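You operate a simulated robot arm through the tools that you are given. There is no shell and no other tool. Be economical: measure what you need, move in short steps, check, and stop when the job is done.

You run a simulated robot arm. Do the job below in one go: nothing can be reset, and whatever is moved stays where it is left.

JOB
Take the keyboard from the far desk and leave it on the rear granite. Then take the grey box and put it on the top of the grey box. Then stack the test glass marked "ZOOM 3" from the right granite on top of the test glass marked "ZOOM 1". Then fetch the shaft from the far granite and set it on top of the carton there. Keep to this order. Set down upright: grey box.

The check looks at the end state, three seconds after you hand in, the way a careful person would. Anything else that was tipped, shoved, dropped, spilled or broken makes it a failure.

ROBOT AND FRAMES
A 7-joint arm with a fingered hand on a trunk, on a base that drives. Base frame: it is fixed to the floor where the robot stands at the start and does not move with it; the origin is under the middle of the robot, x ahead of it, y to its left, z up; the surface under the hand at the start is at about z = 71. Lengths are in cm, angles in rad, forces in N, time in s.
Its first joint turns from -2.007 to 2.007 rad. Places, roughly: carton (30x22x9 cm) [-40, 180, 80]; grey box [0, -75, 75]; keyboard (44x15x3 cm) [70, 20, 110]; rear granite [-360, 150, 70]; shaft [0, 150, 75]; test glass [0, -100, 75]; top of the grey box [-210, -200, 70]. Payload 5 kg.
The TCP is the grasp point between the finger pads, 3.2 cm short of the fingertips. In the tool frame z runs along the fingers and y along their closing line. Largest opening 16 cm; the body of the gripper starts 8.9 cm behind the TCP. The gripper is a hand of 4 fingers: y runs from the thumb to the fingers, the wrist lies at [0, 0, -26.7] in the tool frame, and closing takes about 1.5 s.
Orientation is told as [roll, pitch, yaw] about the base's x, y, z axes, in that order, counted from this pose: with the fingers straight down and closing along the base's y, the tool's x points along the base's -x, its y along +y and its z along -z.

CONTROLS
- The arm moves only by the tool jog_arm. Its argument "targets" is one flat list of numbers, 6 for each row, row after row: the shift along the tool's x, y, z in units of 50 mm (1.0 is 50 mm), then the turn, a rotation vector about the tool's x, y, z in units of 8 degrees (1.0 is 8 degrees). In form: [x, y, z, ax, ay, az, x, y, z, ax, ay, az, ...]. A call has 1 to 10 rows; each row shifts and turns the commanded pose from where the row before left it, along the tool's axes as they then stand. "gripper" is the gripper command, from -1 (shut) to 1 (fully open), values between in proportion, set as the call begins (left out, the last holds). A call with a number of a shift or a turn outside -1 to 1 is refused whole. A row lasts 0.2 s, in which the tool goes at most 5 cm and 0.15 rad; a call with a longer step from one row to the next is refused whole, and so is a gripper value outside its range. Where a pose cannot be reached the arm comes as near as it can. A force on the tool above 40 N (or 10 N above the force at the start of the call, whichever is more), or a blocked arm, ends the call early, and 0.2 s more pass. The fingers move at their own pace (about 4.5 cm/s each) and stop on an object; they squeeze with about 34 N. The grip force told is the motor's: it shows also when the fingers shut on nothing. Time passes only in rows, and 0.2 s behind the last, so rows that do not move let the fingers close. The reply holds the time, the measured pose of the TCP, the force on the tool along the base axes, the opening and the grip force, in the units named above and with some noise, with the torque about the TCP (base axes, N m) and any sound that the robot's microphone picked up, and new pictures: "show" is both (left out), scene, wrist or none.
- Cameras (640 x 400 px; columns grow to the right, rows downward): "scene" is now at [-0.78, 13.03, 165.15]; the picture's right is [-0.81, -0.59, -0.00], its down [-0.34, 0.47, -0.82] and it looks along [0.48, -0.66, -0.58] (base axes); focal length 214 px, centre (320, 200). "wrist" rides on the gripper at [8, -0.4, -11.4] in the tool frame; the picture's right is [0.05, 1.00, 0.00], its down [-0.82, 0.04, -0.58] and it looks along [-0.58, 0.03, 0.82] (tool axes); focal length 265 px, centre (320, 200). There is no depth. A picture from a camera that has moved, and an enlarged one, comes with that camera's place and axes in the base frame and with its lens.
- slide_trunk(by): slides the trunk up (or, below 0, down) by that many cm; the arm and the scene camera ride with it, the base frame stays. It gives what a move gives, with no picture.
- steer(legs): drives the robot by 1 to 6 legs, each [ahead, turn to the left] in cm and rad, along the robot's own axes; the way and the turn of a leg run together, so that a leg with both is an arc; at most 150 cm and 3.142 rad a leg. The arm and the cameras ride along, it lands a little off, and it stops where it bumps. It gives what a move gives, and a new picture of the scene camera.
- curl_fingers(finger1, finger2, finger3, thumb_bend): sets how far each is bent, from 0 (flat) to 1 (curled in); at 0.3 the hand is open as for a grip, at 0.7 the pads meet at the TCP. One left out holds its place. A second passes; each finger stops where it meets its share of the squeeze, and holds until it gets a number again. A gripper value or a shape takes the hand back. It gives what a move gives, with no picture; readings hold the bend of each and the force on the fingers (four entries, about 0 where the hand has none), thumb and palm.
- grasp_type(shape): the hand has 4 fingers and takes this shape, open, in about a second: jaw (thumb against the fingers, like two jaws); tri (thumb and two fingers); tip (a fingertip pinch); poke (one finger out to press); point (the index stretched); flat (the hand flat); cup (the hand cupped); fist (a fist). The gripper value then closes the fingers along that shape, each until it touches; the sizes above hold for jaw. It gives what a move gives, with no picture.
- pan_tilt(pan, tilt): turns the head with the scene camera to pan (to the left, within 2.705 rad either way) and tilt (down, from -0.506 to 1.204), counted from straight ahead of the robot. It gives what a move gives, and a new picture of the scene camera.
- zoom(camera, box): a new picture of the part [left, top, right, bottom] of that camera's present view, enlarged. No time passes.
- job_done(): hands the job in; it is judged then, once.

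Work in short steps. Places have to be worked out from the pictures, the camera data and where the tool is seen: move nearer, look again, correct. Check each grasp and each placing, and mend what went wrong. You have 165 turns and 260 pictures in all, those below and enlarged ones among them. Open the gripper and draw the arm clear of the work before you hand the job in, unless the task says otherwise; then end with one line.

The tools are called after "Request:" as name(argument=value, ...) on one line, values as JSON. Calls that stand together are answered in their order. jog_arm: Moves the arm, as the interface text tells. Its arguments: {"type":"object","properties":{"targets":{"type":"array","items":{"type":"number"}},"gripper":{"type":"number"},"show":{"type":"string","enum":["both","scene","wrist","none"]}},"required":["targets"]} The other tools are called the same way: slide_trunk (by) slides the trunk up or down; grasp_type (shape) gives the hand a shape; curl_fingers (finger1, finger2, finger3, thumb_bend) moves the fingers one by one; steer (legs) drives the base; pan_tilt (pan, tilt) turns the head that bears the scene camera; zoom (camera, box) takes an enlarged picture of a part of a camera's view; job_done () hands the job in.

At the start:

```text
time_s: 0.0
ee_pos: [-6.28, -63.51, 136.26]
ee_rot: [0.0, 0.002, 0.001]
force: [0.2, -0.6, 0.1]
ft_torque: [0.01, 0.02, -0.04]
finger_gap: 15.99
finger_force: 0.0
shape: jaw
bend: [0.3, 0.3, 0.3, 0.3]
finger forces: [0.0, 0.0, 0.1, 0.1, 0.0, 0.1]
trunk travel left (down, up): [-47.5, 51.5]
robot x, y, heading: [-0.06, -0.2, -0.002]
head pan, tilt: [-0.944, 0.616]
```

scene: 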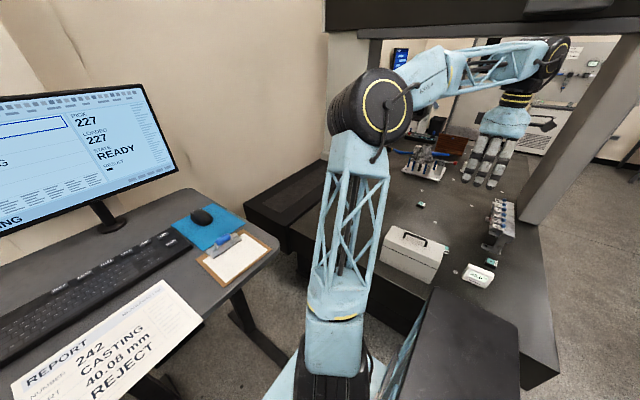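
wrist: 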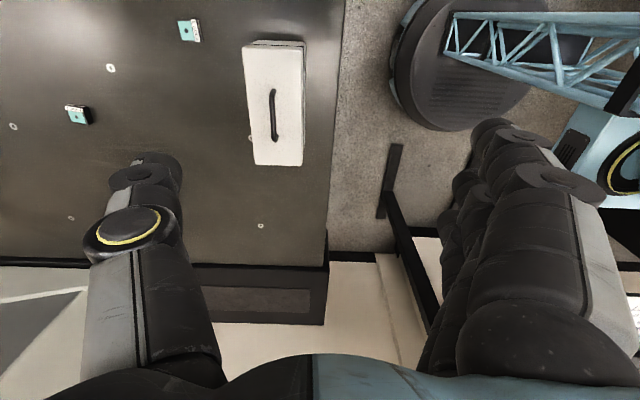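

I start by looking round: first at the desk ahead, to find the keyboard.

Request:
pan_tilt(pan=0.2, tilt=0.7)

Request:
pan_tilt(pan=1.6, tilt=0.5)

Request:
pan_tilt(pan=2.65, tilt=0.3)

Request:
pan_tilt(pan=-2.5, tilt=0.3)

Request:
pan_tilt(pan=-1.5, tilt=0.7)

```text
time_s: 1.4
ee_pos: [-6.19, -63.58, 136.17]
ee_rot: [0.001, 0.001, -0.001]
force: [-0.2, 0.2, 0.0]
ft_torque: [0.01, 0.01, -0.02]
finger_gap: 15.98
finger_force: 0.0
shape: jaw
bend: [0.3, 0.3, 0.3, 0.3]
finger forces: [0.1, 0.0, 0.1, 0.1, 0.0, 0.0]
trunk travel left (down, up): [-47.5, 51.5]
robot x, y, heading: [-0.2, 0.01, 0.005]
head pan, tilt: [0.201, 0.7]
camera scene: at [2.39, 21.84, 164.43], right [0.2, -0.98, 0.0], down [-0.63, -0.13, -0.77], along [0.75, 0.15, -0.64], focal length 214 px, centre (320, 200)
```

scene: 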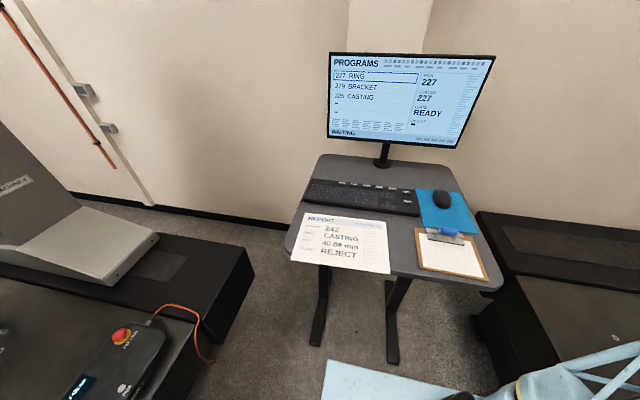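

```text
time_s: 2.9
ee_pos: [-6.22, -63.56, 136.25]
ee_rot: [0.001, 0.001, 0.0]
force: [0.6, -0.1, 0.1]
ft_torque: [-0.02, -0.01, 0.01]
finger_gap: 16.0
finger_force: 0.0
shape: jaw
bend: [0.3, 0.3, 0.3, 0.3]
finger forces: [0.1, 0.0, 0.1, 0.0, 0.0, 0.1]
trunk travel left (down, up): [-47.5, 51.5]
robot x, y, heading: [0.47, 0.09, -0.002]
head pan, tilt: [1.6, 0.499]
camera scene: at [-6.2, 29.25, 166.2], right [1.0, 0.03, 0.0], down [0.01, -0.48, -0.88], along [-0.03, 0.88, -0.48], focal length 214 px, centre (320, 200)
```

scene: 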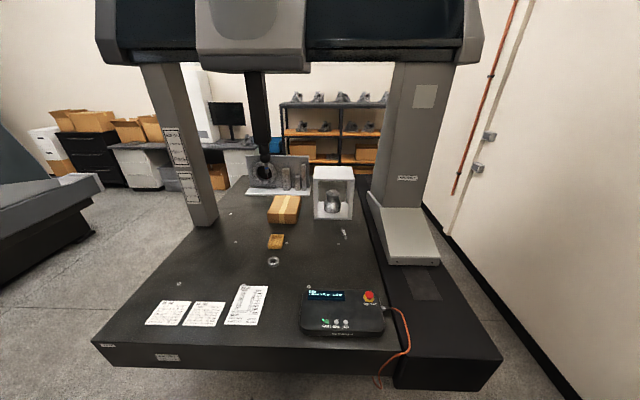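

```text
time_s: 4.2
ee_pos: [-6.16, -63.57, 136.18]
ee_rot: [-0.001, 0.0, 0.0]
force: [-0.1, -0.3, 0.0]
ft_torque: [-0.02, -0.03, 0.02]
finger_gap: 16.02
finger_force: 0.0
shape: jaw
bend: [0.3, 0.3, 0.3, 0.3]
finger forces: [0.0, 0.0, 0.0, 0.0, 0.0, 0.0]
trunk travel left (down, up): [-47.5, 51.5]
robot x, y, heading: [0.12, 0.23, 0.003]
head pan, tilt: [2.649, 0.3]
camera scene: at [-14.16, 24.57, 168.04], right [0.47, 0.88, 0.0], down [0.26, -0.14, -0.96], along [-0.84, 0.45, -0.3], focal length 214 px, centre (320, 200)
```

scene: 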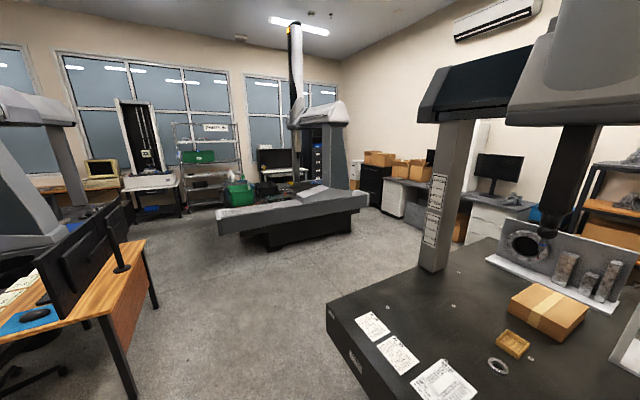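

```text
time_s: 8.2
ee_pos: [-6.18, -63.5, 136.09]
ee_rot: [0.001, 0.001, 0.001]
force: [0.2, -0.7, 0.4]
ft_torque: [-0.02, 0.02, -0.01]
finger_gap: 16.0
finger_force: 0.1
shape: jaw
bend: [0.3, 0.3, 0.3, 0.3]
finger forces: [0.1, 0.0, 0.0, 0.0, 0.0, 0.1]
trunk travel left (down, up): [-47.5, 51.5]
robot x, y, heading: [0.1, 0.31, -0.001]
head pan, tilt: [-2.499, 0.3]
camera scene: at [-13.41, 14.55, 168.04], right [-0.6, 0.8, 0.0], down [0.24, 0.18, -0.96], along [-0.76, -0.57, -0.3], focal length 214 px, centre (320, 200)
```

scene: 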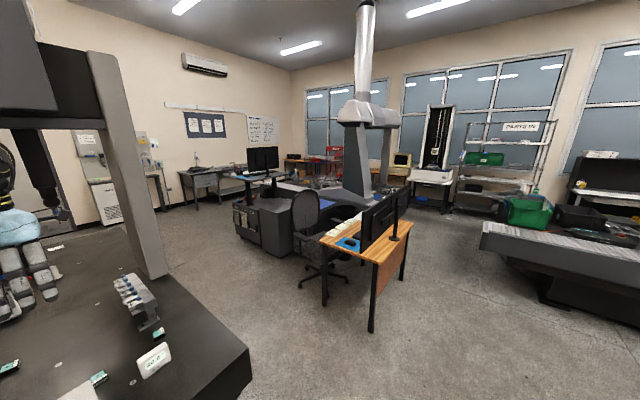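

```text
time_s: 9.5
ee_pos: [-6.1, -63.67, 136.23]
ee_rot: [0.0, 0.0, -0.001]
force: [0.5, 0.1, -0.5]
ft_torque: [-0.01, 0.02, 0.0]
finger_gap: 15.97
finger_force: 0.0
shape: jaw
bend: [0.3, 0.3, 0.3, 0.3]
finger forces: [0.0, 0.1, 0.0, 0.0, 0.0, 0.1]
trunk travel left (down, up): [-47.5, 51.5]
robot x, y, heading: [0.31, -0.22, 0.005]
head pan, tilt: [-1.499, 0.7]
camera scene: at [-5.33, 11.67, 164.43], right [-1.0, -0.07, 0.0], down [-0.05, 0.64, -0.77], along [0.05, -0.76, -0.64], focal length 214 px, centre (320, 200)
```

scene: 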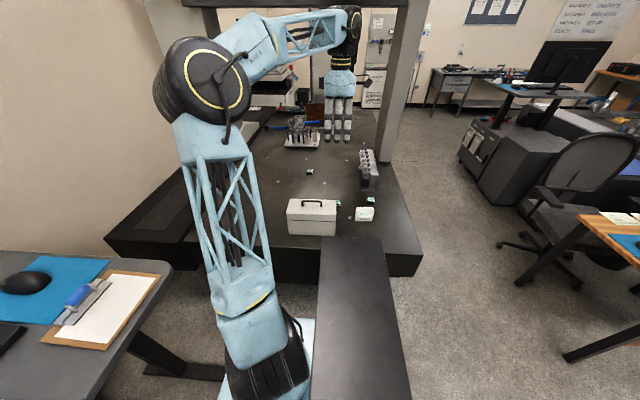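

The places match what I see: the keyboard is near (71, 19) with its long side along y, on the desk. I swing the arm round the upright axis to the front, keeping height.

Request:
jog_arm(targets=[-1, 0, 0, 0, 0, -0.564, -1, 0, 0, 0, 0, -0.564, -1, 0, 0, 0, 0, -0.564, -1, 0, 0, 0, 0, -0.564, -1, 0, 0, 0, 0, -0.564, -1, 0, 0, 0, 0, -0.564, -1, 0, 0, 0, 0, -0.564, -1, 0, 0, 0, 0, -0.564, -1, 0, 0, 0, 0, -0.564, -1, 0, 0, 0, 0, -0.564], show="scene")

```text
time_s: 11.7
ee_pos: [39.54, -46.63, 136.09]
ee_rot: [0.0, 0.002, 0.788]
force: [0.3, -0.6, -0.3]
ft_torque: [0.01, 0.01, 0.01]
finger_gap: 15.99
finger_force: 0.0
shape: jaw
bend: [0.3, 0.3, 0.3, 0.3]
finger forces: [0.0, 0.0, 0.0, 0.0, 0.1, 0.0]
trunk travel left (down, up): [-47.5, 51.5]
robot x, y, heading: [0.05, -0.14, 0.002]
head pan, tilt: [-1.499, 0.7]
camera scene: at [-5.28, 11.75, 164.43], right [-1.0, -0.07, 0.0], down [-0.05, 0.64, -0.77], along [0.05, -0.76, -0.64], focal length 214 px, centre (320, 200)
```

scene: 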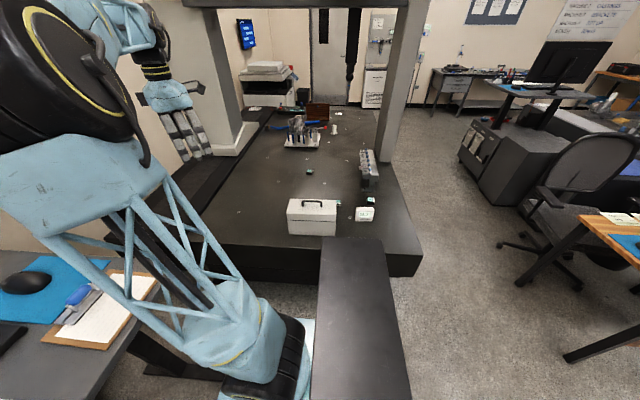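

Swing works cleanly. I continue round and raise the trunk so the arm has room above the desk.

Request:
zoom(camera="scene", box=[260, 110, 420, 250])

Request:
slide_trunk(by=25)

Request:
jog_arm(targets=[-1, 0, 0, 0, 0, -0.564, -1, 0, 0, 0, 0, -0.564, -1, 0, 0, 0, 0, -0.564, -1, 0, 0, 0, 0, -0.564, -1, 0, 0, 0, 0, -0.564, -1, 0, 0, 0, 0, -0.564, -1, 0, 0, 0, 0, -0.564, -1, 0, 0, 0, 0, -0.564, -1, 0, 0, 0, 0, -0.564, -1, 0, 0, 0, 0, -0.564], show="wrist")

Request:
pan_tilt(pan=0.1, tilt=0.8)

```text
2.86 times, centred on (340, 180) of scene
camera zoom: at [-5.28, 11.75, 164.43], right [-1.0, -0.07, 0.0], down [-0.05, 0.64, -0.77], along [0.05, -0.76, -0.64], focal length 613 px, centre (263, 257)
```

zoom: 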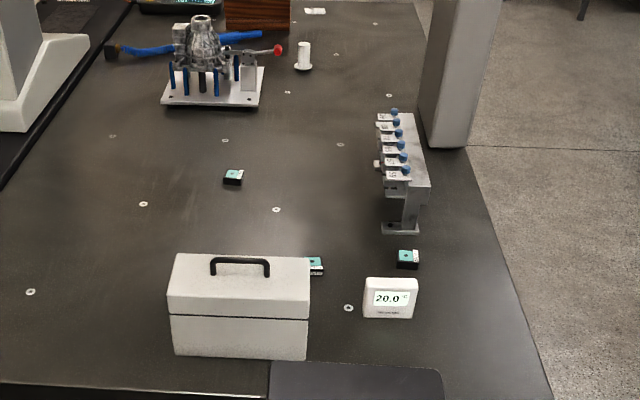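

```text
time_s: 14.3
ee_pos: [39.64, -46.62, 161.07]
ee_rot: [0.0, -0.002, 0.788]
force: [0.3, -0.7, -0.4]
ft_torque: [-0.01, 0.01, -0.01]
finger_gap: 15.99
finger_force: 0.0
shape: jaw
bend: [0.3, 0.3, 0.3, 0.3]
finger forces: [0.0, 0.1, 0.0, 0.1, 0.1, 0.0]
trunk travel left (down, up): [-72.5, 26.5]
robot x, y, heading: [-0.3, -0.19, 0.004]
head pan, tilt: [-1.499, 0.7]
```

```text
time_s: 16.5
ee_pos: [59.81, -2.56, 161.15]
ee_rot: [0.0, 0.001, 1.572]
force: [0.9, 5.9, -0.5]
ft_torque: [-0.61, 0.05, 0.02]
finger_gap: 16.01
finger_force: 0.1
shape: jaw
bend: [0.3, 0.3, 0.3, 0.3]
finger forces: [0.0, 0.0, 0.0, 0.0, 0.0, 0.0]
trunk travel left (down, up): [-72.5, 26.5]
robot x, y, heading: [0.16, -0.46, -0.002]
head pan, tilt: [-1.499, 0.7]
camera wrist: at [60.25, -10.58, 172.41], right [-1.0, -0.05, 0.0], down [-0.04, 0.81, 0.58], along [-0.03, 0.58, -0.82], focal length 265 px, centre (320, 200)
```

wrist: 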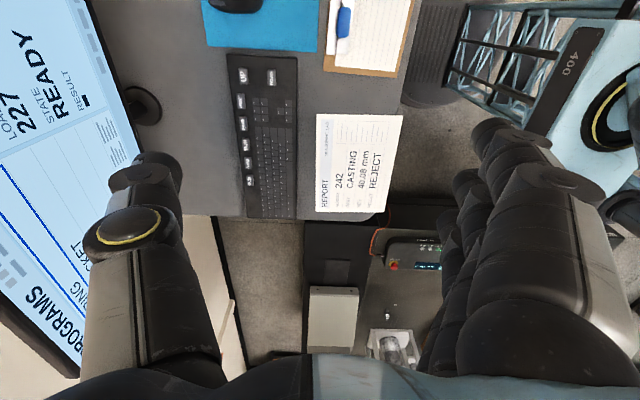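

```text
time_s: 18.1
ee_pos: [59.78, -3.15, 161.08]
ee_rot: [0.0, 0.0, 1.562]
force: [-0.4, 0.9, -0.8]
ft_torque: [0.01, 0.03, -0.03]
finger_gap: 15.98
finger_force: 0.1
shape: jaw
bend: [0.3, 0.3, 0.3, 0.3]
finger forces: [0.1, 0.0, 0.1, 0.0, 0.0, 0.0]
trunk travel left (down, up): [-72.5, 26.5]
robot x, y, heading: [0.07, -0.11, -0.003]
head pan, tilt: [0.099, 0.799]
camera scene: at [2.11, 20.99, 188.6], right [0.1, -1.0, 0.0], down [-0.71, -0.07, -0.7], along [0.69, 0.07, -0.72], focal length 214 px, centre (320, 200)
```

scene: 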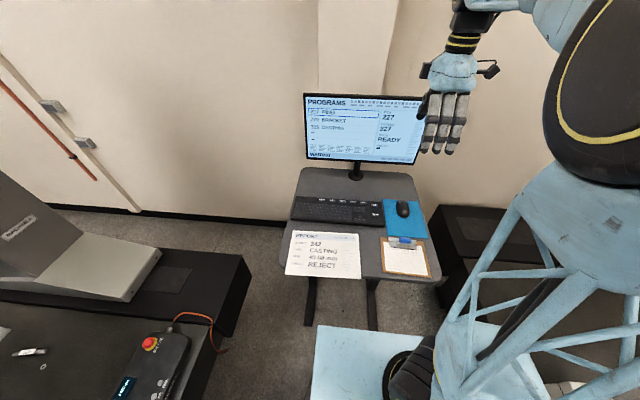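

Solved from the wrist view, the keyboard centre is about (72.2, 20.1), its top z ≈ 107.5 and its yaw ≈ 0. I move above it and partway down, then look again.

Request:
jog_arm(targets=[-0.8, -0.4, 0, 0, 0, 0, -0.8, -0.4, 0, 0, 0, 0, -0.8, -0.4, 0.3, 0, 0, 0, -0.8, -0.4, 0.4, 0, 0, 0, -0.8, -0.4, 0.5, 0, 0, 0, -0.6, -0.48, 0.6, 0, 0, 0, 0, 0, 0.9, 0, 0, 0, 0, 0, 0.9, 0, 0, 0, 0, 0, 0.8, 0, 0, 0], gripper=1)

```text
refused: row 5 steps farther than a row can; nothing moved
```

Request:
jog_arm(targets=[-0.8, -0.4, 0, 0, 0, 0, -0.8, -0.4, 0, 0, 0, 0, -0.8, -0.4, 0.3, 0, 0, 0, -0.8, -0.4, 0.3, 0, 0, 0, -0.8, -0.4, 0.3, 0, 0, 0, -0.6, -0.48, 0.5, 0, 0, 0, 0, 0, 0.9, 0, 0, 0, 0, 0, 0.9, 0, 0, 0, 0, 0, 0.8, 0, 0, 0], gripper=1)

```text
time_s: 20.1
ee_pos: [72.28, 20.92, 141.25]
ee_rot: [-0.001, 0.0, 1.575]
force: [0.6, 0.2, 0.4]
ft_torque: [-0.02, 0.0, 0.0]
finger_gap: 15.97
finger_force: 0.1
shape: jaw
bend: [0.3, 0.3, 0.3, 0.3]
finger forces: [0.0, 0.0, 0.0, 0.1, 0.0, 0.0]
trunk travel left (down, up): [-72.5, 26.5]
robot x, y, heading: [0.4, -0.2, -0.0]
head pan, tilt: [0.099, 0.799]
camera scene: at [2.11, 21.0, 188.61], right [0.1, -1.0, 0.0], down [-0.71, -0.07, -0.7], along [0.69, 0.07, -0.72], focal length 214 px, centre (320, 200)
camera wrist: at [72.68, 12.94, 152.63], right [-1.0, -0.06, 0.0], down [-0.05, 0.81, 0.58], along [-0.03, 0.58, -0.82], focal length 265 px, centre (320, 200)
```

scene: 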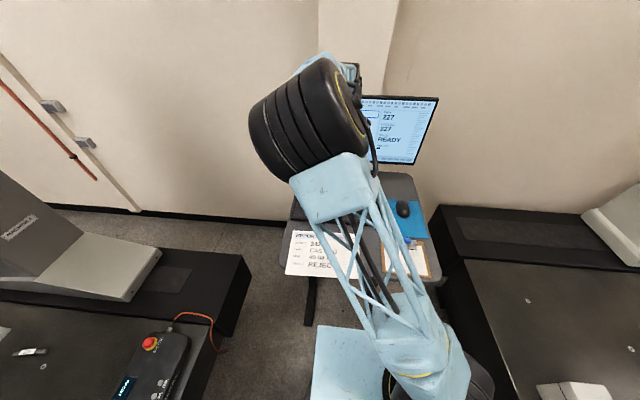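
wrist: 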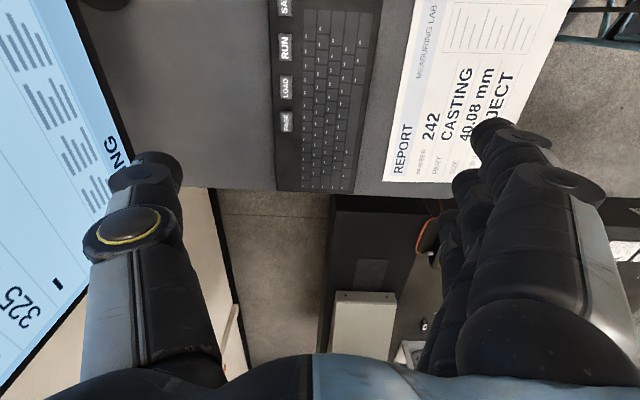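

Centre agrees (x ≈ 72.3). I spread the fingers a little wider for clearance and descend to just above the keyboard.

Request:
curl_fingers(finger1=0.22, finger2=0.22, finger3=0.22, thumb_bend=0.22)

Request:
jog_arm(targets=[0.1, 0, 0.9, 0, 0, 0, 0, 0, 0.9, 0, 0, 0, 0, 0, 0.9, 0, 0, 0, 0, 0, 0.9, 0, 0, 0, 0, 0, 0.9, 0, 0, 0, 0, 0, 0.9, 0, 0, 0], show="wrist")

```text
time_s: 21.1
ee_pos: [72.34, 20.95, 141.29]
ee_rot: [-0.001, 0.001, 1.574]
force: [0.0, -0.1, -0.8]
ft_torque: [0.03, 0.01, -0.01]
finger_gap: 18.99
finger_force: 0.1
shape: fingers
bend: [0.22, 0.22, 0.22, 0.22]
finger forces: [0.0, 0.0, 0.1, 0.0, 0.0, 0.0]
trunk travel left (down, up): [-72.5, 26.5]
robot x, y, heading: [-0.18, 0.09, 0.001]
head pan, tilt: [0.099, 0.799]
```

```text
time_s: 22.5
ee_pos: [72.08, 20.31, 114.06]
ee_rot: [0.0, 0.001, 1.575]
force: [1.0, 0.6, -0.1]
ft_torque: [-0.01, 0.0, -0.01]
finger_gap: 19.04
finger_force: 0.0
shape: fingers
bend: [0.22, 0.22, 0.22, 0.22]
finger forces: [0.0, 0.0, 0.1, 0.0, 0.0, 0.1]
trunk travel left (down, up): [-72.5, 26.5]
robot x, y, heading: [-0.16, -0.15, -0.003]
head pan, tilt: [0.099, 0.799]
camera wrist: at [72.52, 12.3, 125.43], right [-1.0, -0.06, 0.0], down [-0.04, 0.82, 0.58], along [-0.03, 0.58, -0.82], focal length 265 px, centre (320, 200)
```

wrist: 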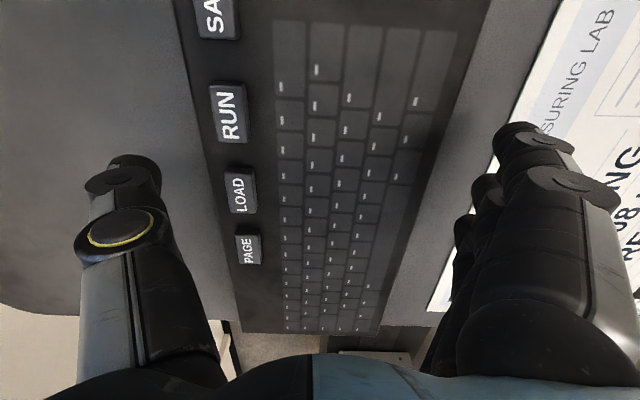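

Centred between thumb and fingers. I descend slowly to TCP z ≈ 108.5, then close.

Request:
jog_arm(targets=[0, 0, 0.4, 0, 0, 0, 0, 0, 0.4, 0, 0, 0, 0, 0, 0.15, 0, 0, 0, 0, 0, 0.15, 0, 0, 0], show="wrist")

```text
time_s: 23.3
ee_pos: [72.58, 20.18, 110.29]
ee_rot: [-0.009, -0.003, 1.574]
force: [-1.0, -0.5, 24.3]
ft_torque: [-0.07, 1.37, 0.04]
finger_gap: 19.39
finger_force: 12.0
shape: fingers
bend: [0.2, 0.2, 0.2, 0.22]
finger forces: [6.5, 6.1, 5.8, 0.0, 5.8, 0.1]
trunk travel left (down, up): [-72.5, 26.5]
robot x, y, heading: [0.21, -0.23, -0.002]
head pan, tilt: [0.099, 0.799]
stopped in row 3: the force on the tool passed its limit at 49 N (the readings are from after the stop); the commanded pose is now the measured one
camera wrist: at [72.94, 12.16, 121.71], right [-1.0, -0.05, -0.01], down [-0.05, 0.81, 0.58], along [-0.02, 0.58, -0.81], focal length 265 px, centre (320, 200)
```

wrist: 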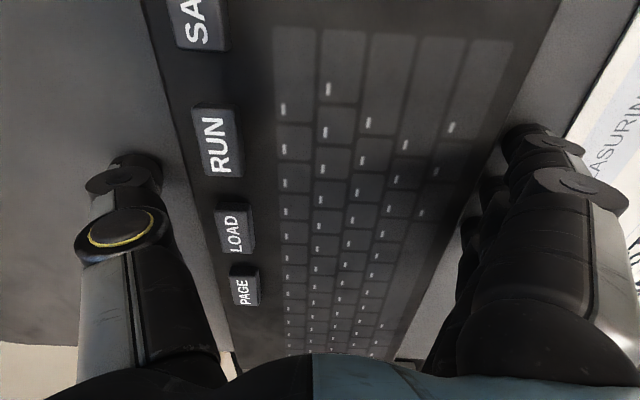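

The tips are on the desk (desk z ≈ 107), on both sides of the keyboard. I lift 0.7 cm and close.

Request:
jog_arm(targets=[0, 0.08, -0.14, 0, 0, 0], show="none")

Request:
jog_arm(targets=[0, 0, 0, 0, 0, 0, 0, 0, 0, 0, 0, 0, 0, 0, 0, 0, 0, 0, 0, 0, 0, 0, 0, 0, 0, 0, 0, 0, 0, 0, 0, 0, 0, 0, 0, 0], gripper=-1, show="wrist")

```text
time_s: 23.7
ee_pos: [72.03, 20.25, 110.6]
ee_rot: [-0.006, -0.004, 1.575]
force: [1.3, -1.2, 2.3]
ft_torque: [-0.02, 0.08, 0.05]
finger_gap: 19.09
finger_force: 1.1
shape: fingers
bend: [0.22, 0.22, 0.22, 0.22]
finger forces: [0.6, 0.4, 0.3, 0.0, 0.1, 0.1]
trunk travel left (down, up): [-72.5, 26.5]
robot x, y, heading: [-0.11, -0.03, 0.001]
head pan, tilt: [0.099, 0.799]
```

```text
time_s: 24.5
ee_pos: [72.33, 20.33, 111.21]
ee_rot: [-0.014, -0.005, 1.574]
force: [-3.4, -0.7, 21.0]
ft_torque: [-0.23, 0.34, -0.17]
finger_gap: 15.49
finger_force: 33.9
shape: jaw
bend: [0.36, 0.36, 0.36, 0.35]
finger forces: [15.5, 14.1, 13.0, 0.0, 40.1, 0.0]
trunk travel left (down, up): [-72.5, 26.5]
robot x, y, heading: [-0.25, -0.29, 0.003]
head pan, tilt: [0.099, 0.799]
stopped in row 4: the force on the tool passed its limit at 41 N (the readings are from after the stop); the commanded pose is now the measured one
camera wrist: at [72.52, 12.22, 122.54], right [-1.0, -0.05, -0.01], down [-0.05, 0.81, 0.58], along [-0.02, 0.58, -0.81], focal length 265 px, centre (320, 200)
```

wrist: 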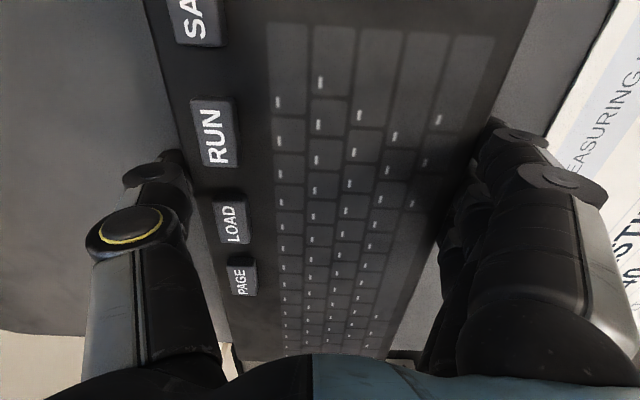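

It grips the keyboard (gap 15.5, 34 N) while the tips press on the desk. I let it settle and lift in small steps.

Request:
jog_arm(targets=[0, 0, -0.1, 0, 0, 0, 0, 0, 0, 0, 0, 0, 0, 0, -0.2, 0, 0, 0, 0, 0, -0.4, 0, 0, 0, 0, 0, -0.4, 0, 0, 0, 0, 0, -0.4, 0, 0, 0])

```text
time_s: 25.9
ee_pos: [71.93, 20.11, 118.44]
ee_rot: [-0.008, -0.004, 1.574]
force: [0.0, -0.1, -8.2]
ft_torque: [0.09, -0.05, 0.0]
finger_gap: 15.49
finger_force: 34.4
shape: jaw
bend: [0.36, 0.37, 0.37, 0.35]
finger forces: [11.3, 10.9, 11.0, 0.0, 33.0, 0.1]
trunk travel left (down, up): [-72.5, 26.5]
robot x, y, heading: [-0.26, 0.17, 0.0]
head pan, tilt: [0.099, 0.799]
camera scene: at [2.13, 21.0, 188.6], right [0.1, -0.99, 0.0], down [-0.71, -0.07, -0.7], along [0.69, 0.07, -0.72], focal length 214 px, centre (320, 200)
camera wrist: at [72.39, 12.07, 129.8], right [-1.0, -0.05, -0.01], down [-0.05, 0.81, 0.58], along [-0.02, 0.58, -0.81], focal length 265 px, centre (320, 200)
```

scene: 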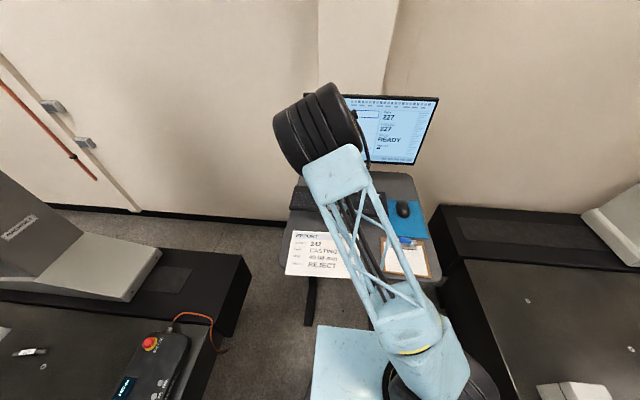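
wrist: 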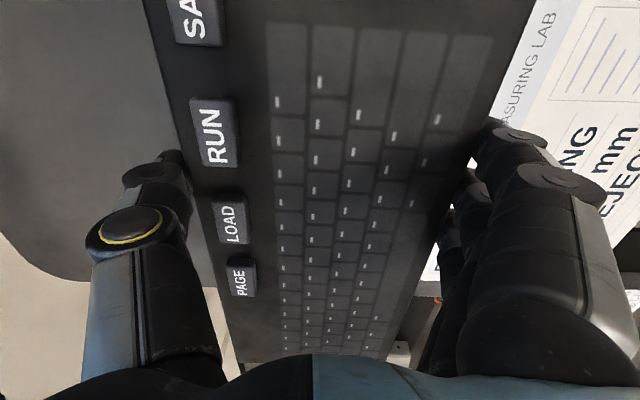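

Keyboard is held firmly (8 N weight). I raise and draw it back towards the robot, then look behind for driving.

Request:
jog_arm(targets=[0, 0.2, -0.8, 0, 0, 0, 0, 0.5, -0.8, 0, 0, 0, 0, 0.7, -0.6, 0, 0, 0, 0, 0.7, -0.5, 0, 0, 0, 0, 0.7, -0.4, 0, 0, 0, 0, 0.7, -0.3, 0, 0, 0, 0.6, 0, 0, 0, 0, 0, 0.8, 0, 0, 0, 0, 0, 0.8, 0, 0, 0, 0, 0, 0.5, 0, 0, 0, 0, 0], show="none")

Request:
pan_tilt(pan=0.0, tilt=1.1)

Request:
pan_tilt(pan=2.6, tilt=0.75)

```text
time_s: 28.1
ee_pos: [54.63, 6.93, 135.16]
ee_rot: [-0.007, -0.006, 1.575]
force: [0.3, 0.0, -8.4]
ft_torque: [0.06, -0.01, 0.03]
finger_gap: 15.5
finger_force: 34.2
shape: jaw
bend: [0.36, 0.37, 0.37, 0.35]
finger forces: [11.3, 10.9, 10.9, 0.0, 33.1, 0.1]
trunk travel left (down, up): [-72.5, 26.5]
robot x, y, heading: [0.06, -0.16, 0.005]
head pan, tilt: [0.099, 0.799]
```

```text
time_s: 28.9
ee_pos: [54.61, 6.92, 135.11]
ee_rot: [-0.011, -0.002, 1.573]
force: [-0.8, -0.2, -8.1]
ft_torque: [0.12, 0.0, 0.0]
finger_gap: 15.47
finger_force: 33.7
shape: jaw
bend: [0.36, 0.37, 0.37, 0.35]
finger forces: [11.2, 10.9, 10.9, 0.0, 33.1, 0.0]
trunk travel left (down, up): [-72.5, 26.5]
robot x, y, heading: [0.21, 0.36, -0.003]
head pan, tilt: [0.0, 1.1]
camera scene: at [0.45, 20.21, 186.43], right [0.0, -1.0, 0.0], down [-0.89, 0.0, -0.45], along [0.45, 0.0, -0.89], focal length 214 px, centre (320, 200)
```

scene: 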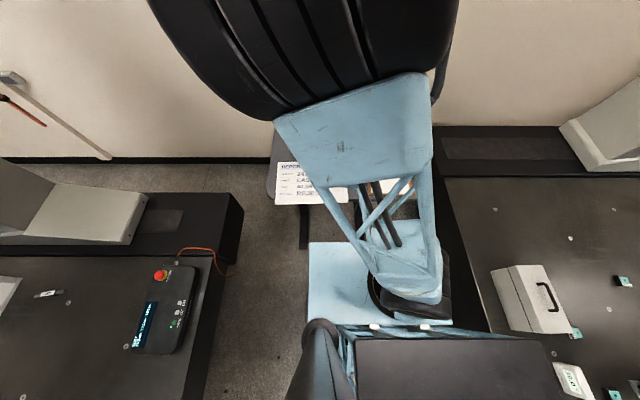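

```text
time_s: 31.2
ee_pos: [54.44, 6.93, 135.11]
ee_rot: [-0.011, -0.003, 1.574]
force: [-0.1, -0.4, -8.7]
ft_torque: [0.11, 0.02, 0.02]
finger_gap: 15.46
finger_force: 34.6
shape: jaw
bend: [0.36, 0.37, 0.37, 0.35]
finger forces: [11.2, 10.9, 10.9, 0.0, 33.1, 0.0]
trunk travel left (down, up): [-72.5, 26.5]
robot x, y, heading: [0.01, -0.35, 0.002]
head pan, tilt: [2.601, 0.75]
camera scene: at [-12.97, 24.49, 189.0], right [0.52, 0.86, 0.0], down [0.58, -0.35, -0.73], along [-0.63, 0.38, -0.68], focal length 214 px, centre (320, 200)
```

scene: 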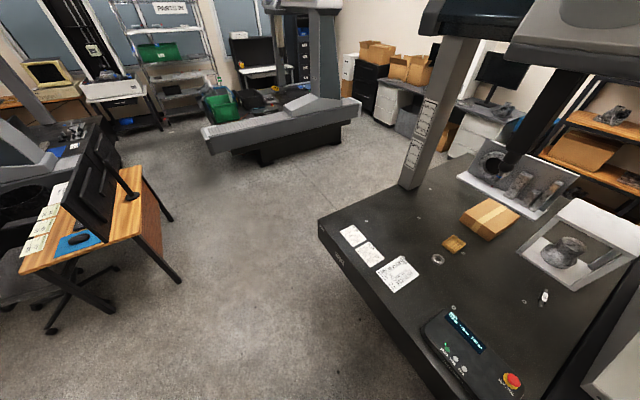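

Behind is clear: the orange desk is around x −250..−155, y −95..−35, and the rear machine front is at x ≈ −285. I reverse 100 cm and turn left on the spot towards the rear machine.

Request:
pan_tilt(pan=0.5, tilt=0.45)

Request:
steer(legs=[[-100, 0], [0, 2.415]])

```text
time_s: 33.2
ee_pos: [54.66, 6.99, 135.11]
ee_rot: [-0.011, -0.003, 1.574]
force: [0.0, -0.4, -8.9]
ft_torque: [0.11, -0.02, 0.0]
finger_gap: 15.46
finger_force: 33.5
shape: jaw
bend: [0.36, 0.37, 0.37, 0.35]
finger forces: [11.1, 10.8, 10.8, 0.0, 33.0, 0.0]
trunk travel left (down, up): [-72.5, 26.5]
robot x, y, heading: [0.09, 0.16, -0.0]
head pan, tilt: [0.499, 0.45]
camera scene: at [2.2, 24.62, 191.64], right [0.48, -0.88, 0.0], down [-0.38, -0.21, -0.9], along [0.79, 0.43, -0.44], focal length 214 px, centre (320, 200)
```

scene: 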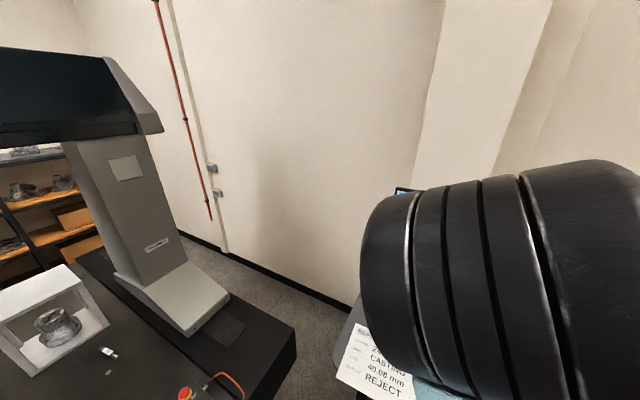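

```text
time_s: 44.4
ee_pos: [-146.42, 30.43, 135.19]
ee_rot: [-0.01, -0.003, -2.3]
force: [0.5, 1.0, -8.6]
ft_torque: [-0.07, 0.08, 0.03]
finger_gap: 15.47
finger_force: 33.9
shape: jaw
bend: [0.37, 0.37, 0.37, 0.35]
finger forces: [10.7, 10.3, 10.0, 0.1, 31.0, 0.1]
trunk travel left (down, up): [-72.5, 26.5]
robot x, y, heading: [-101.24, -1.07, 2.408]
head pan, tilt: [0.499, 0.45]
camera scene: at [-119.32, -18.11, 191.64], right [0.23, 0.97, 0.0], down [0.42, -0.1, -0.9], along [-0.88, 0.21, -0.44], focal length 214 px, centre (320, 200)
```

scene: 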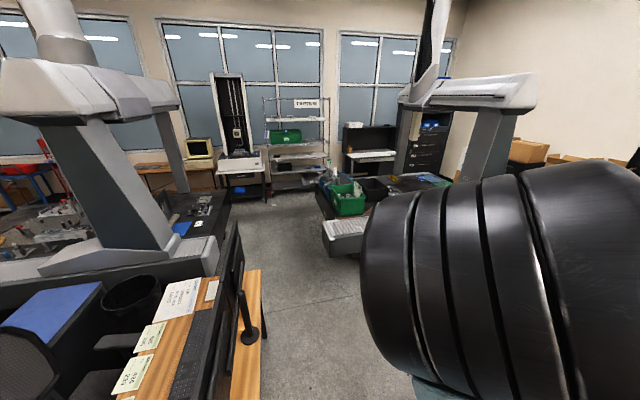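

Landed at (−101, −1), heading 2.41. I drive 100 cm on and look at the rear granite.

Request:
steer(legs=[[105, 0]])

Request:
pan_tilt(pan=0.6, tilt=0.6)

Request:
pan_tilt(pan=-0.7, tilt=0.5)

```text
time_s: 49.7
ee_pos: [-222.24, 98.49, 135.22]
ee_rot: [-0.01, -0.004, -2.301]
force: [-0.3, 0.0, -9.1]
ft_torque: [-0.11, 0.04, 0.02]
finger_gap: 15.45
finger_force: 33.8
shape: jaw
bend: [0.37, 0.37, 0.37, 0.35]
finger forces: [10.7, 10.4, 10.0, 0.0, 31.3, 0.0]
trunk travel left (down, up): [-72.5, 26.5]
robot x, y, heading: [-176.76, 66.93, 2.404]
head pan, tilt: [0.499, 0.45]
camera scene: at [-195.02, 50.05, 191.64], right [0.23, 0.97, 0.0], down [0.42, -0.1, -0.9], along [-0.88, 0.21, -0.44], focal length 214 px, centre (320, 200)
```

scene: 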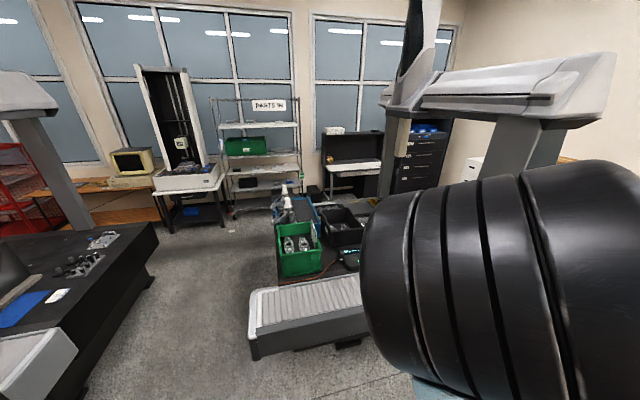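

```text
time_s: 50.4
ee_pos: [-222.03, 98.52, 135.19]
ee_rot: [-0.009, -0.003, -2.299]
force: [-0.3, -0.4, -8.5]
ft_torque: [-0.1, 0.08, 0.0]
finger_gap: 15.48
finger_force: 33.8
shape: jaw
bend: [0.37, 0.37, 0.37, 0.35]
finger forces: [10.8, 10.3, 10.0, 0.0, 31.3, 0.0]
trunk travel left (down, up): [-72.5, 26.5]
robot x, y, heading: [-176.99, 67.35, 2.406]
head pan, tilt: [0.6, 0.6]
camera scene: at [-194.79, 49.06, 190.29], right [0.13, 0.99, 0.0], down [0.56, -0.07, -0.83], along [-0.82, 0.11, -0.56], focal length 214 px, centre (320, 200)
```

scene: 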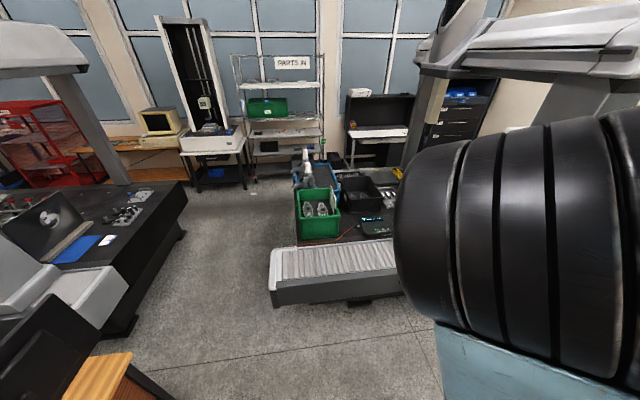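

```text
time_s: 51.9
ee_pos: [-222.11, 98.61, 135.28]
ee_rot: [-0.007, -0.002, -2.301]
force: [0.5, 0.0, -9.3]
ft_torque: [-0.03, 0.05, -0.01]
finger_gap: 15.48
finger_force: 33.8
shape: jaw
bend: [0.37, 0.37, 0.37, 0.35]
finger forces: [10.8, 10.5, 10.1, 0.0, 31.2, 0.0]
trunk travel left (down, up): [-72.5, 26.5]
robot x, y, heading: [-177.27, 66.81, 2.409]
head pan, tilt: [-0.7, 0.499]
camera scene: at [-187.3, 56.9, 191.19], right [0.99, 0.14, 0.0], down [0.07, -0.47, -0.88], along [-0.12, 0.87, -0.48], focal length 214 px, centre (320, 200)
```

scene: 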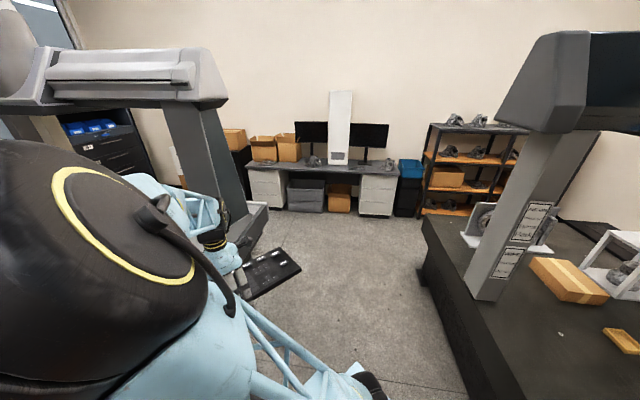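

The near end is crowded with bins and the shoulder hides the rest. I turn to face +y, parallel to the machine, and look left at the granite.

Request:
steer(legs=[[0, -0.838], [40, 0]])

Request:
pan_tilt(pan=1.5, tilt=0.6)

```text
time_s: 56.7
ee_pos: [-182.12, 161.54, 135.12]
ee_rot: [-0.009, -0.005, 3.127]
force: [0.4, -0.2, -9.3]
ft_torque: [-0.02, 0.1, 0.01]
finger_gap: 15.46
finger_force: 33.5
shape: jaw
bend: [0.37, 0.37, 0.37, 0.35]
finger forces: [10.7, 10.3, 9.9, 0.1, 31.0, 0.0]
trunk travel left (down, up): [-72.5, 26.5]
robot x, y, heading: [-176.26, 106.75, 1.553]
head pan, tilt: [-0.7, 0.499]
camera scene: at [-190.6, 108.02, 191.19], right [0.75, -0.66, 0.0], down [-0.31, -0.36, -0.88], along [0.58, 0.66, -0.48], focal length 214 px, centre (320, 200)
```

scene: 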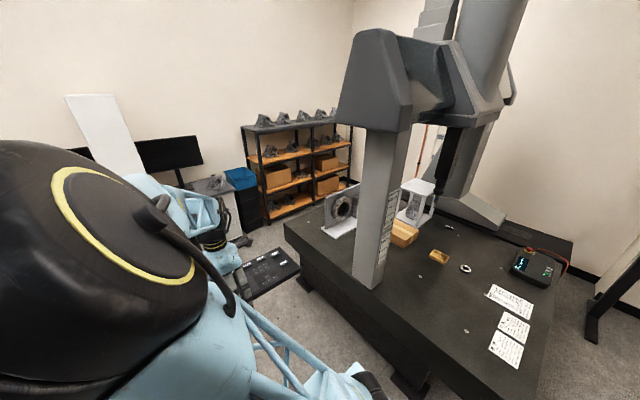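

```text
time_s: 58.8
ee_pos: [-182.24, 161.51, 135.16]
ee_rot: [-0.008, -0.003, 3.127]
force: [-0.1, -0.2, -8.7]
ft_torque: [0.0, 0.08, 0.0]
finger_gap: 15.49
finger_force: 34.2
shape: jaw
bend: [0.37, 0.37, 0.37, 0.35]
finger forces: [10.6, 10.3, 10.0, 0.0, 31.1, 0.0]
trunk travel left (down, up): [-72.5, 26.5]
robot x, y, heading: [-175.98, 106.63, 1.554]
head pan, tilt: [1.499, 0.6]
camera scene: at [-205.38, 101.83, 190.28], right [0.09, 1.0, 0.0], down [0.56, -0.05, -0.82], along [-0.82, 0.07, -0.57], focal length 214 px, centre (320, 200)
```

scene: 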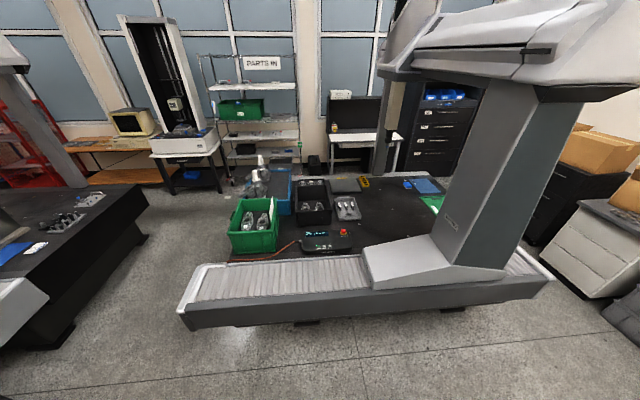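

The free granite is at roughly x −375..−313, y 145..190, between the controller and the column. I'll stand parallel to the machine facing −y, with the arm reaching out to the robot's right. First I back off to about (−203, 48) and turn to face −y.

Request:
steer(legs=[[0, -0.4], [-64, 0], [0, -2.72]])

Request:
pan_tilt(pan=-1.57, tilt=0.7)

```text
time_s: 70.2
ee_pos: [-191.07, -6.04, 135.15]
ee_rot: [-0.008, -0.004, 0.07]
force: [0.1, -0.3, -7.9]
ft_torque: [0.03, -0.08, 0.02]
finger_gap: 15.45
finger_force: 33.7
shape: jaw
bend: [0.37, 0.37, 0.37, 0.35]
finger forces: [10.2, 9.9, 9.5, 0.0, 29.5, 0.0]
trunk travel left (down, up): [-72.5, 26.5]
robot x, y, heading: [-201.66, 47.73, -1.502]
head pan, tilt: [1.499, 0.6]
camera scene: at [-172.84, 55.04, 190.29], right [-0.01, -1.0, 0.0], down [-0.57, 0.0, -0.82], along [0.82, 0.0, -0.57], focal length 214 px, centre (320, 200)
```

scene: 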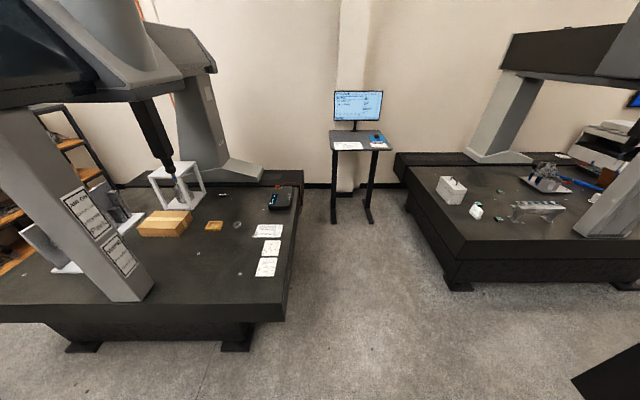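

```text
time_s: 72.8
ee_pos: [-191.09, -6.01, 135.2]
ee_rot: [-0.007, -0.004, 0.071]
force: [-1.3, -0.5, -8.3]
ft_torque: [0.01, -0.06, 0.01]
finger_gap: 15.46
finger_force: 33.9
shape: jaw
bend: [0.37, 0.37, 0.37, 0.35]
finger forces: [10.2, 9.9, 9.5, 0.0, 29.7, 0.0]
trunk travel left (down, up): [-72.5, 26.5]
robot x, y, heading: [-201.79, 48.23, -1.506]
head pan, tilt: [-1.571, 0.7]
camera scene: at [-190.15, 54.53, 189.43], right [-0.07, 1.0, 0.0], down [0.64, 0.04, -0.77], along [-0.76, -0.05, -0.64], focal length 214 px, centre (320, 200)
```

scene: 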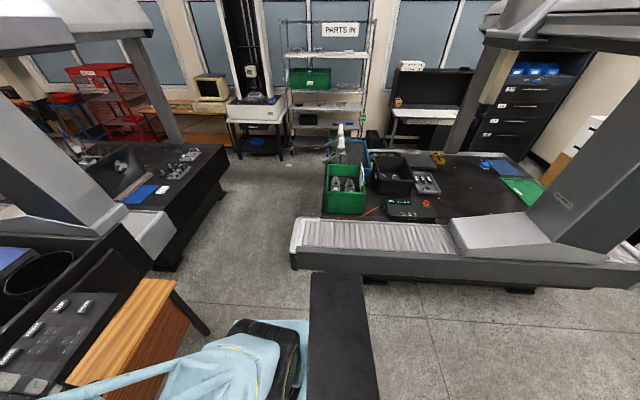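

The robot's right side carries a box out to about 44 cm, so facing the machine head-on is just as close. The rail front measures x ≈ −282. I reverse to y ≈ 150 and turn to face −x.

Request:
steer(legs=[[-101, 0], [0, -1.636]])

Request:
pan_tilt(pan=-0.15, tilt=0.75)

```text
time_s: 82.3
ee_pos: [-262.42, 145.76, 135.13]
ee_rot: [-0.009, -0.005, -1.652]
force: [-0.6, 0.0, -8.6]
ft_torque: [-0.11, -0.04, -0.03]
finger_gap: 15.42
finger_force: 33.8
shape: jaw
bend: [0.37, 0.37, 0.37, 0.35]
finger forces: [10.0, 9.6, 9.3, 0.0, 28.9, 0.1]
trunk travel left (down, up): [-72.5, 26.5]
robot x, y, heading: [-207.39, 147.83, 3.057]
head pan, tilt: [-1.571, 0.7]
camera scene: at [-202.42, 135.47, 189.43], right [1.0, -0.09, 0.0], down [-0.05, -0.64, -0.76], along [0.07, 0.76, -0.64], focal length 214 px, centre (320, 200)
```

scene: 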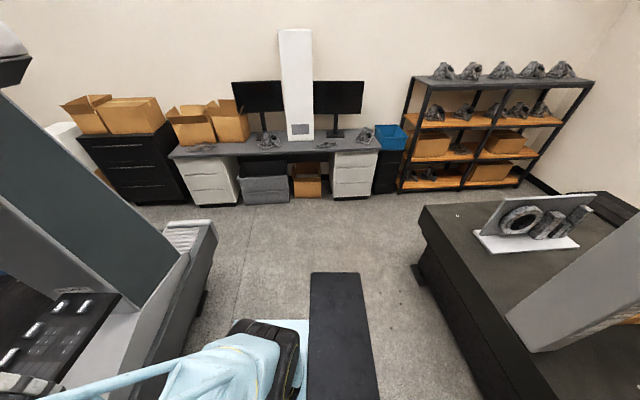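

```text
time_s: 83.9
ee_pos: [-262.28, 145.58, 135.02]
ee_rot: [-0.008, -0.003, -1.652]
force: [0.9, -0.1, -8.4]
ft_torque: [-0.09, 0.03, -0.02]
finger_gap: 15.48
finger_force: 34.6
shape: jaw
bend: [0.37, 0.37, 0.37, 0.35]
finger forces: [10.0, 9.6, 9.3, 0.0, 28.9, 0.1]
trunk travel left (down, up): [-72.5, 26.5]
robot x, y, heading: [-207.25, 148.02, 3.057]
head pan, tilt: [-0.15, 0.75]
camera scene: at [-211.19, 128.92, 189.0], right [0.23, 0.97, 0.0], down [0.66, -0.16, -0.73], along [-0.71, 0.17, -0.68], focal length 214 px, centre (320, 200)
```

scene: 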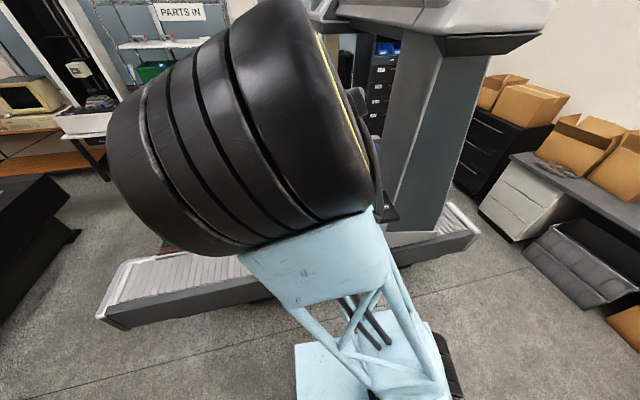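

The beam underside is at about z 174 and the pillar at y ≥ 188. I lower the trunk so the elbow stays under the beam, then turn the last bit and look.

Request:
slide_trunk(by=-24)

Request:
steer(legs=[[0, 0.085], [12, 0]])

Request:
jog_arm(targets=[0, 0, 0, 0, 0, 0], show="wrist")

Request:
pan_tilt(pan=0.3, tilt=0.6)

```text
time_s: 86.4
ee_pos: [-262.39, 145.69, 111.19]
ee_rot: [-0.009, -0.004, -1.651]
force: [0.2, -0.5, -8.7]
ft_torque: [-0.07, -0.01, 0.0]
finger_gap: 15.45
finger_force: 34.3
shape: jaw
bend: [0.37, 0.37, 0.37, 0.35]
finger forces: [10.0, 9.7, 9.5, 0.0, 29.0, 0.0]
trunk travel left (down, up): [-48.5, 50.5]
robot x, y, heading: [-207.7, 148.25, 3.057]
head pan, tilt: [-0.15, 0.75]
```

```text
time_s: 88.1
ee_pos: [-274.04, 141.27, 111.19]
ee_rot: [-0.007, -0.003, -1.571]
force: [-1.0, 1.0, -9.2]
ft_torque: [-0.04, -0.03, -0.05]
finger_gap: 15.44
finger_force: 34.1
shape: jaw
bend: [0.37, 0.37, 0.37, 0.35]
finger forces: [10.1, 9.8, 9.5, 0.1, 29.4, 0.1]
trunk travel left (down, up): [-48.5, 50.5]
robot x, y, heading: [-219.41, 148.08, 3.139]
head pan, tilt: [-0.15, 0.75]
camera scene: at [-221.8, 128.69, 164.99], right [0.15, 0.99, 0.0], down [0.67, -0.1, -0.73], along [-0.72, 0.11, -0.68], focal length 214 px, centre (320, 200)
```

scene: 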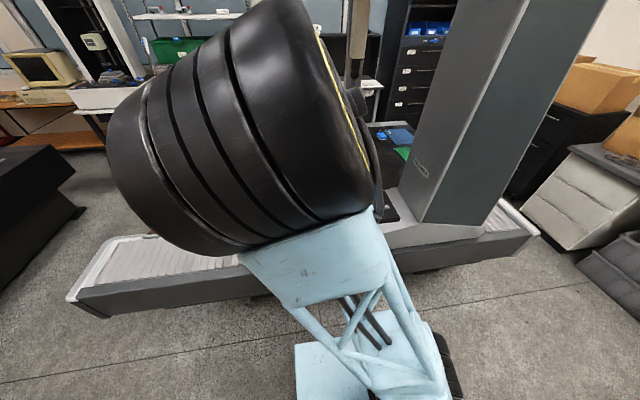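

```text
time_s: 88.5
ee_pos: [-274.06, 141.17, 111.13]
ee_rot: [-0.009, -0.003, -1.57]
force: [0.5, -0.3, -8.3]
ft_torque: [-0.11, -0.01, 0.01]
finger_gap: 15.46
finger_force: 33.5
shape: jaw
bend: [0.37, 0.37, 0.37, 0.35]
finger forces: [10.1, 9.7, 9.4, 0.0, 29.3, 0.1]
trunk travel left (down, up): [-48.5, 50.5]
robot x, y, heading: [-219.36, 148.14, 3.135]
head pan, tilt: [-0.15, 0.75]
camera wrist: at [-274.36, 149.3, 122.51], right [1.0, 0.05, -0.01], down [0.05, -0.81, 0.58], along [0.02, -0.58, -0.81], focal length 265 px, centre (320, 200)
```

wrist: 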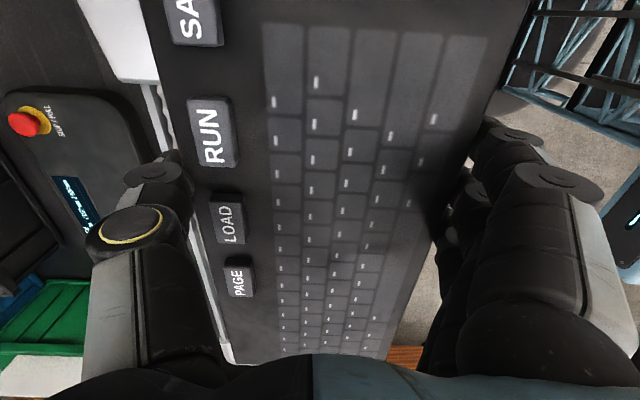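

```text
time_s: 89.4
ee_pos: [-274.03, 141.34, 111.17]
ee_rot: [-0.009, -0.003, -1.569]
force: [0.8, 0.3, -8.4]
ft_torque: [-0.11, -0.01, 0.0]
finger_gap: 15.44
finger_force: 33.6
shape: jaw
bend: [0.37, 0.37, 0.37, 0.35]
finger forces: [10.1, 9.9, 9.4, 0.1, 29.2, 0.0]
trunk travel left (down, up): [-48.5, 50.5]
robot x, y, heading: [-219.63, 147.52, 3.136]
head pan, tilt: [0.3, 0.6]
camera scene: at [-222.0, 124.85, 166.28], right [-0.29, 0.96, 0.0], down [0.54, 0.16, -0.82], along [-0.79, -0.24, -0.57], focal length 214 px, centre (320, 200)
```

scene: 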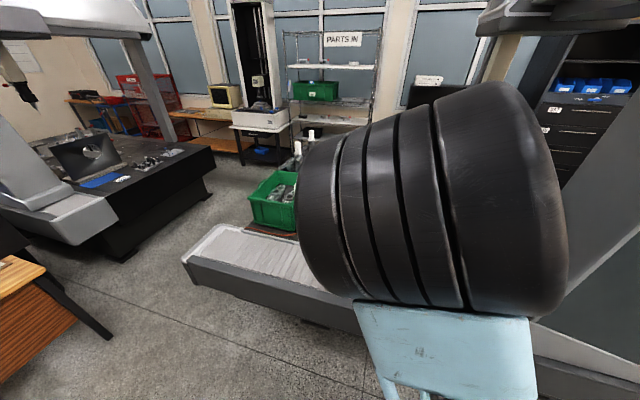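

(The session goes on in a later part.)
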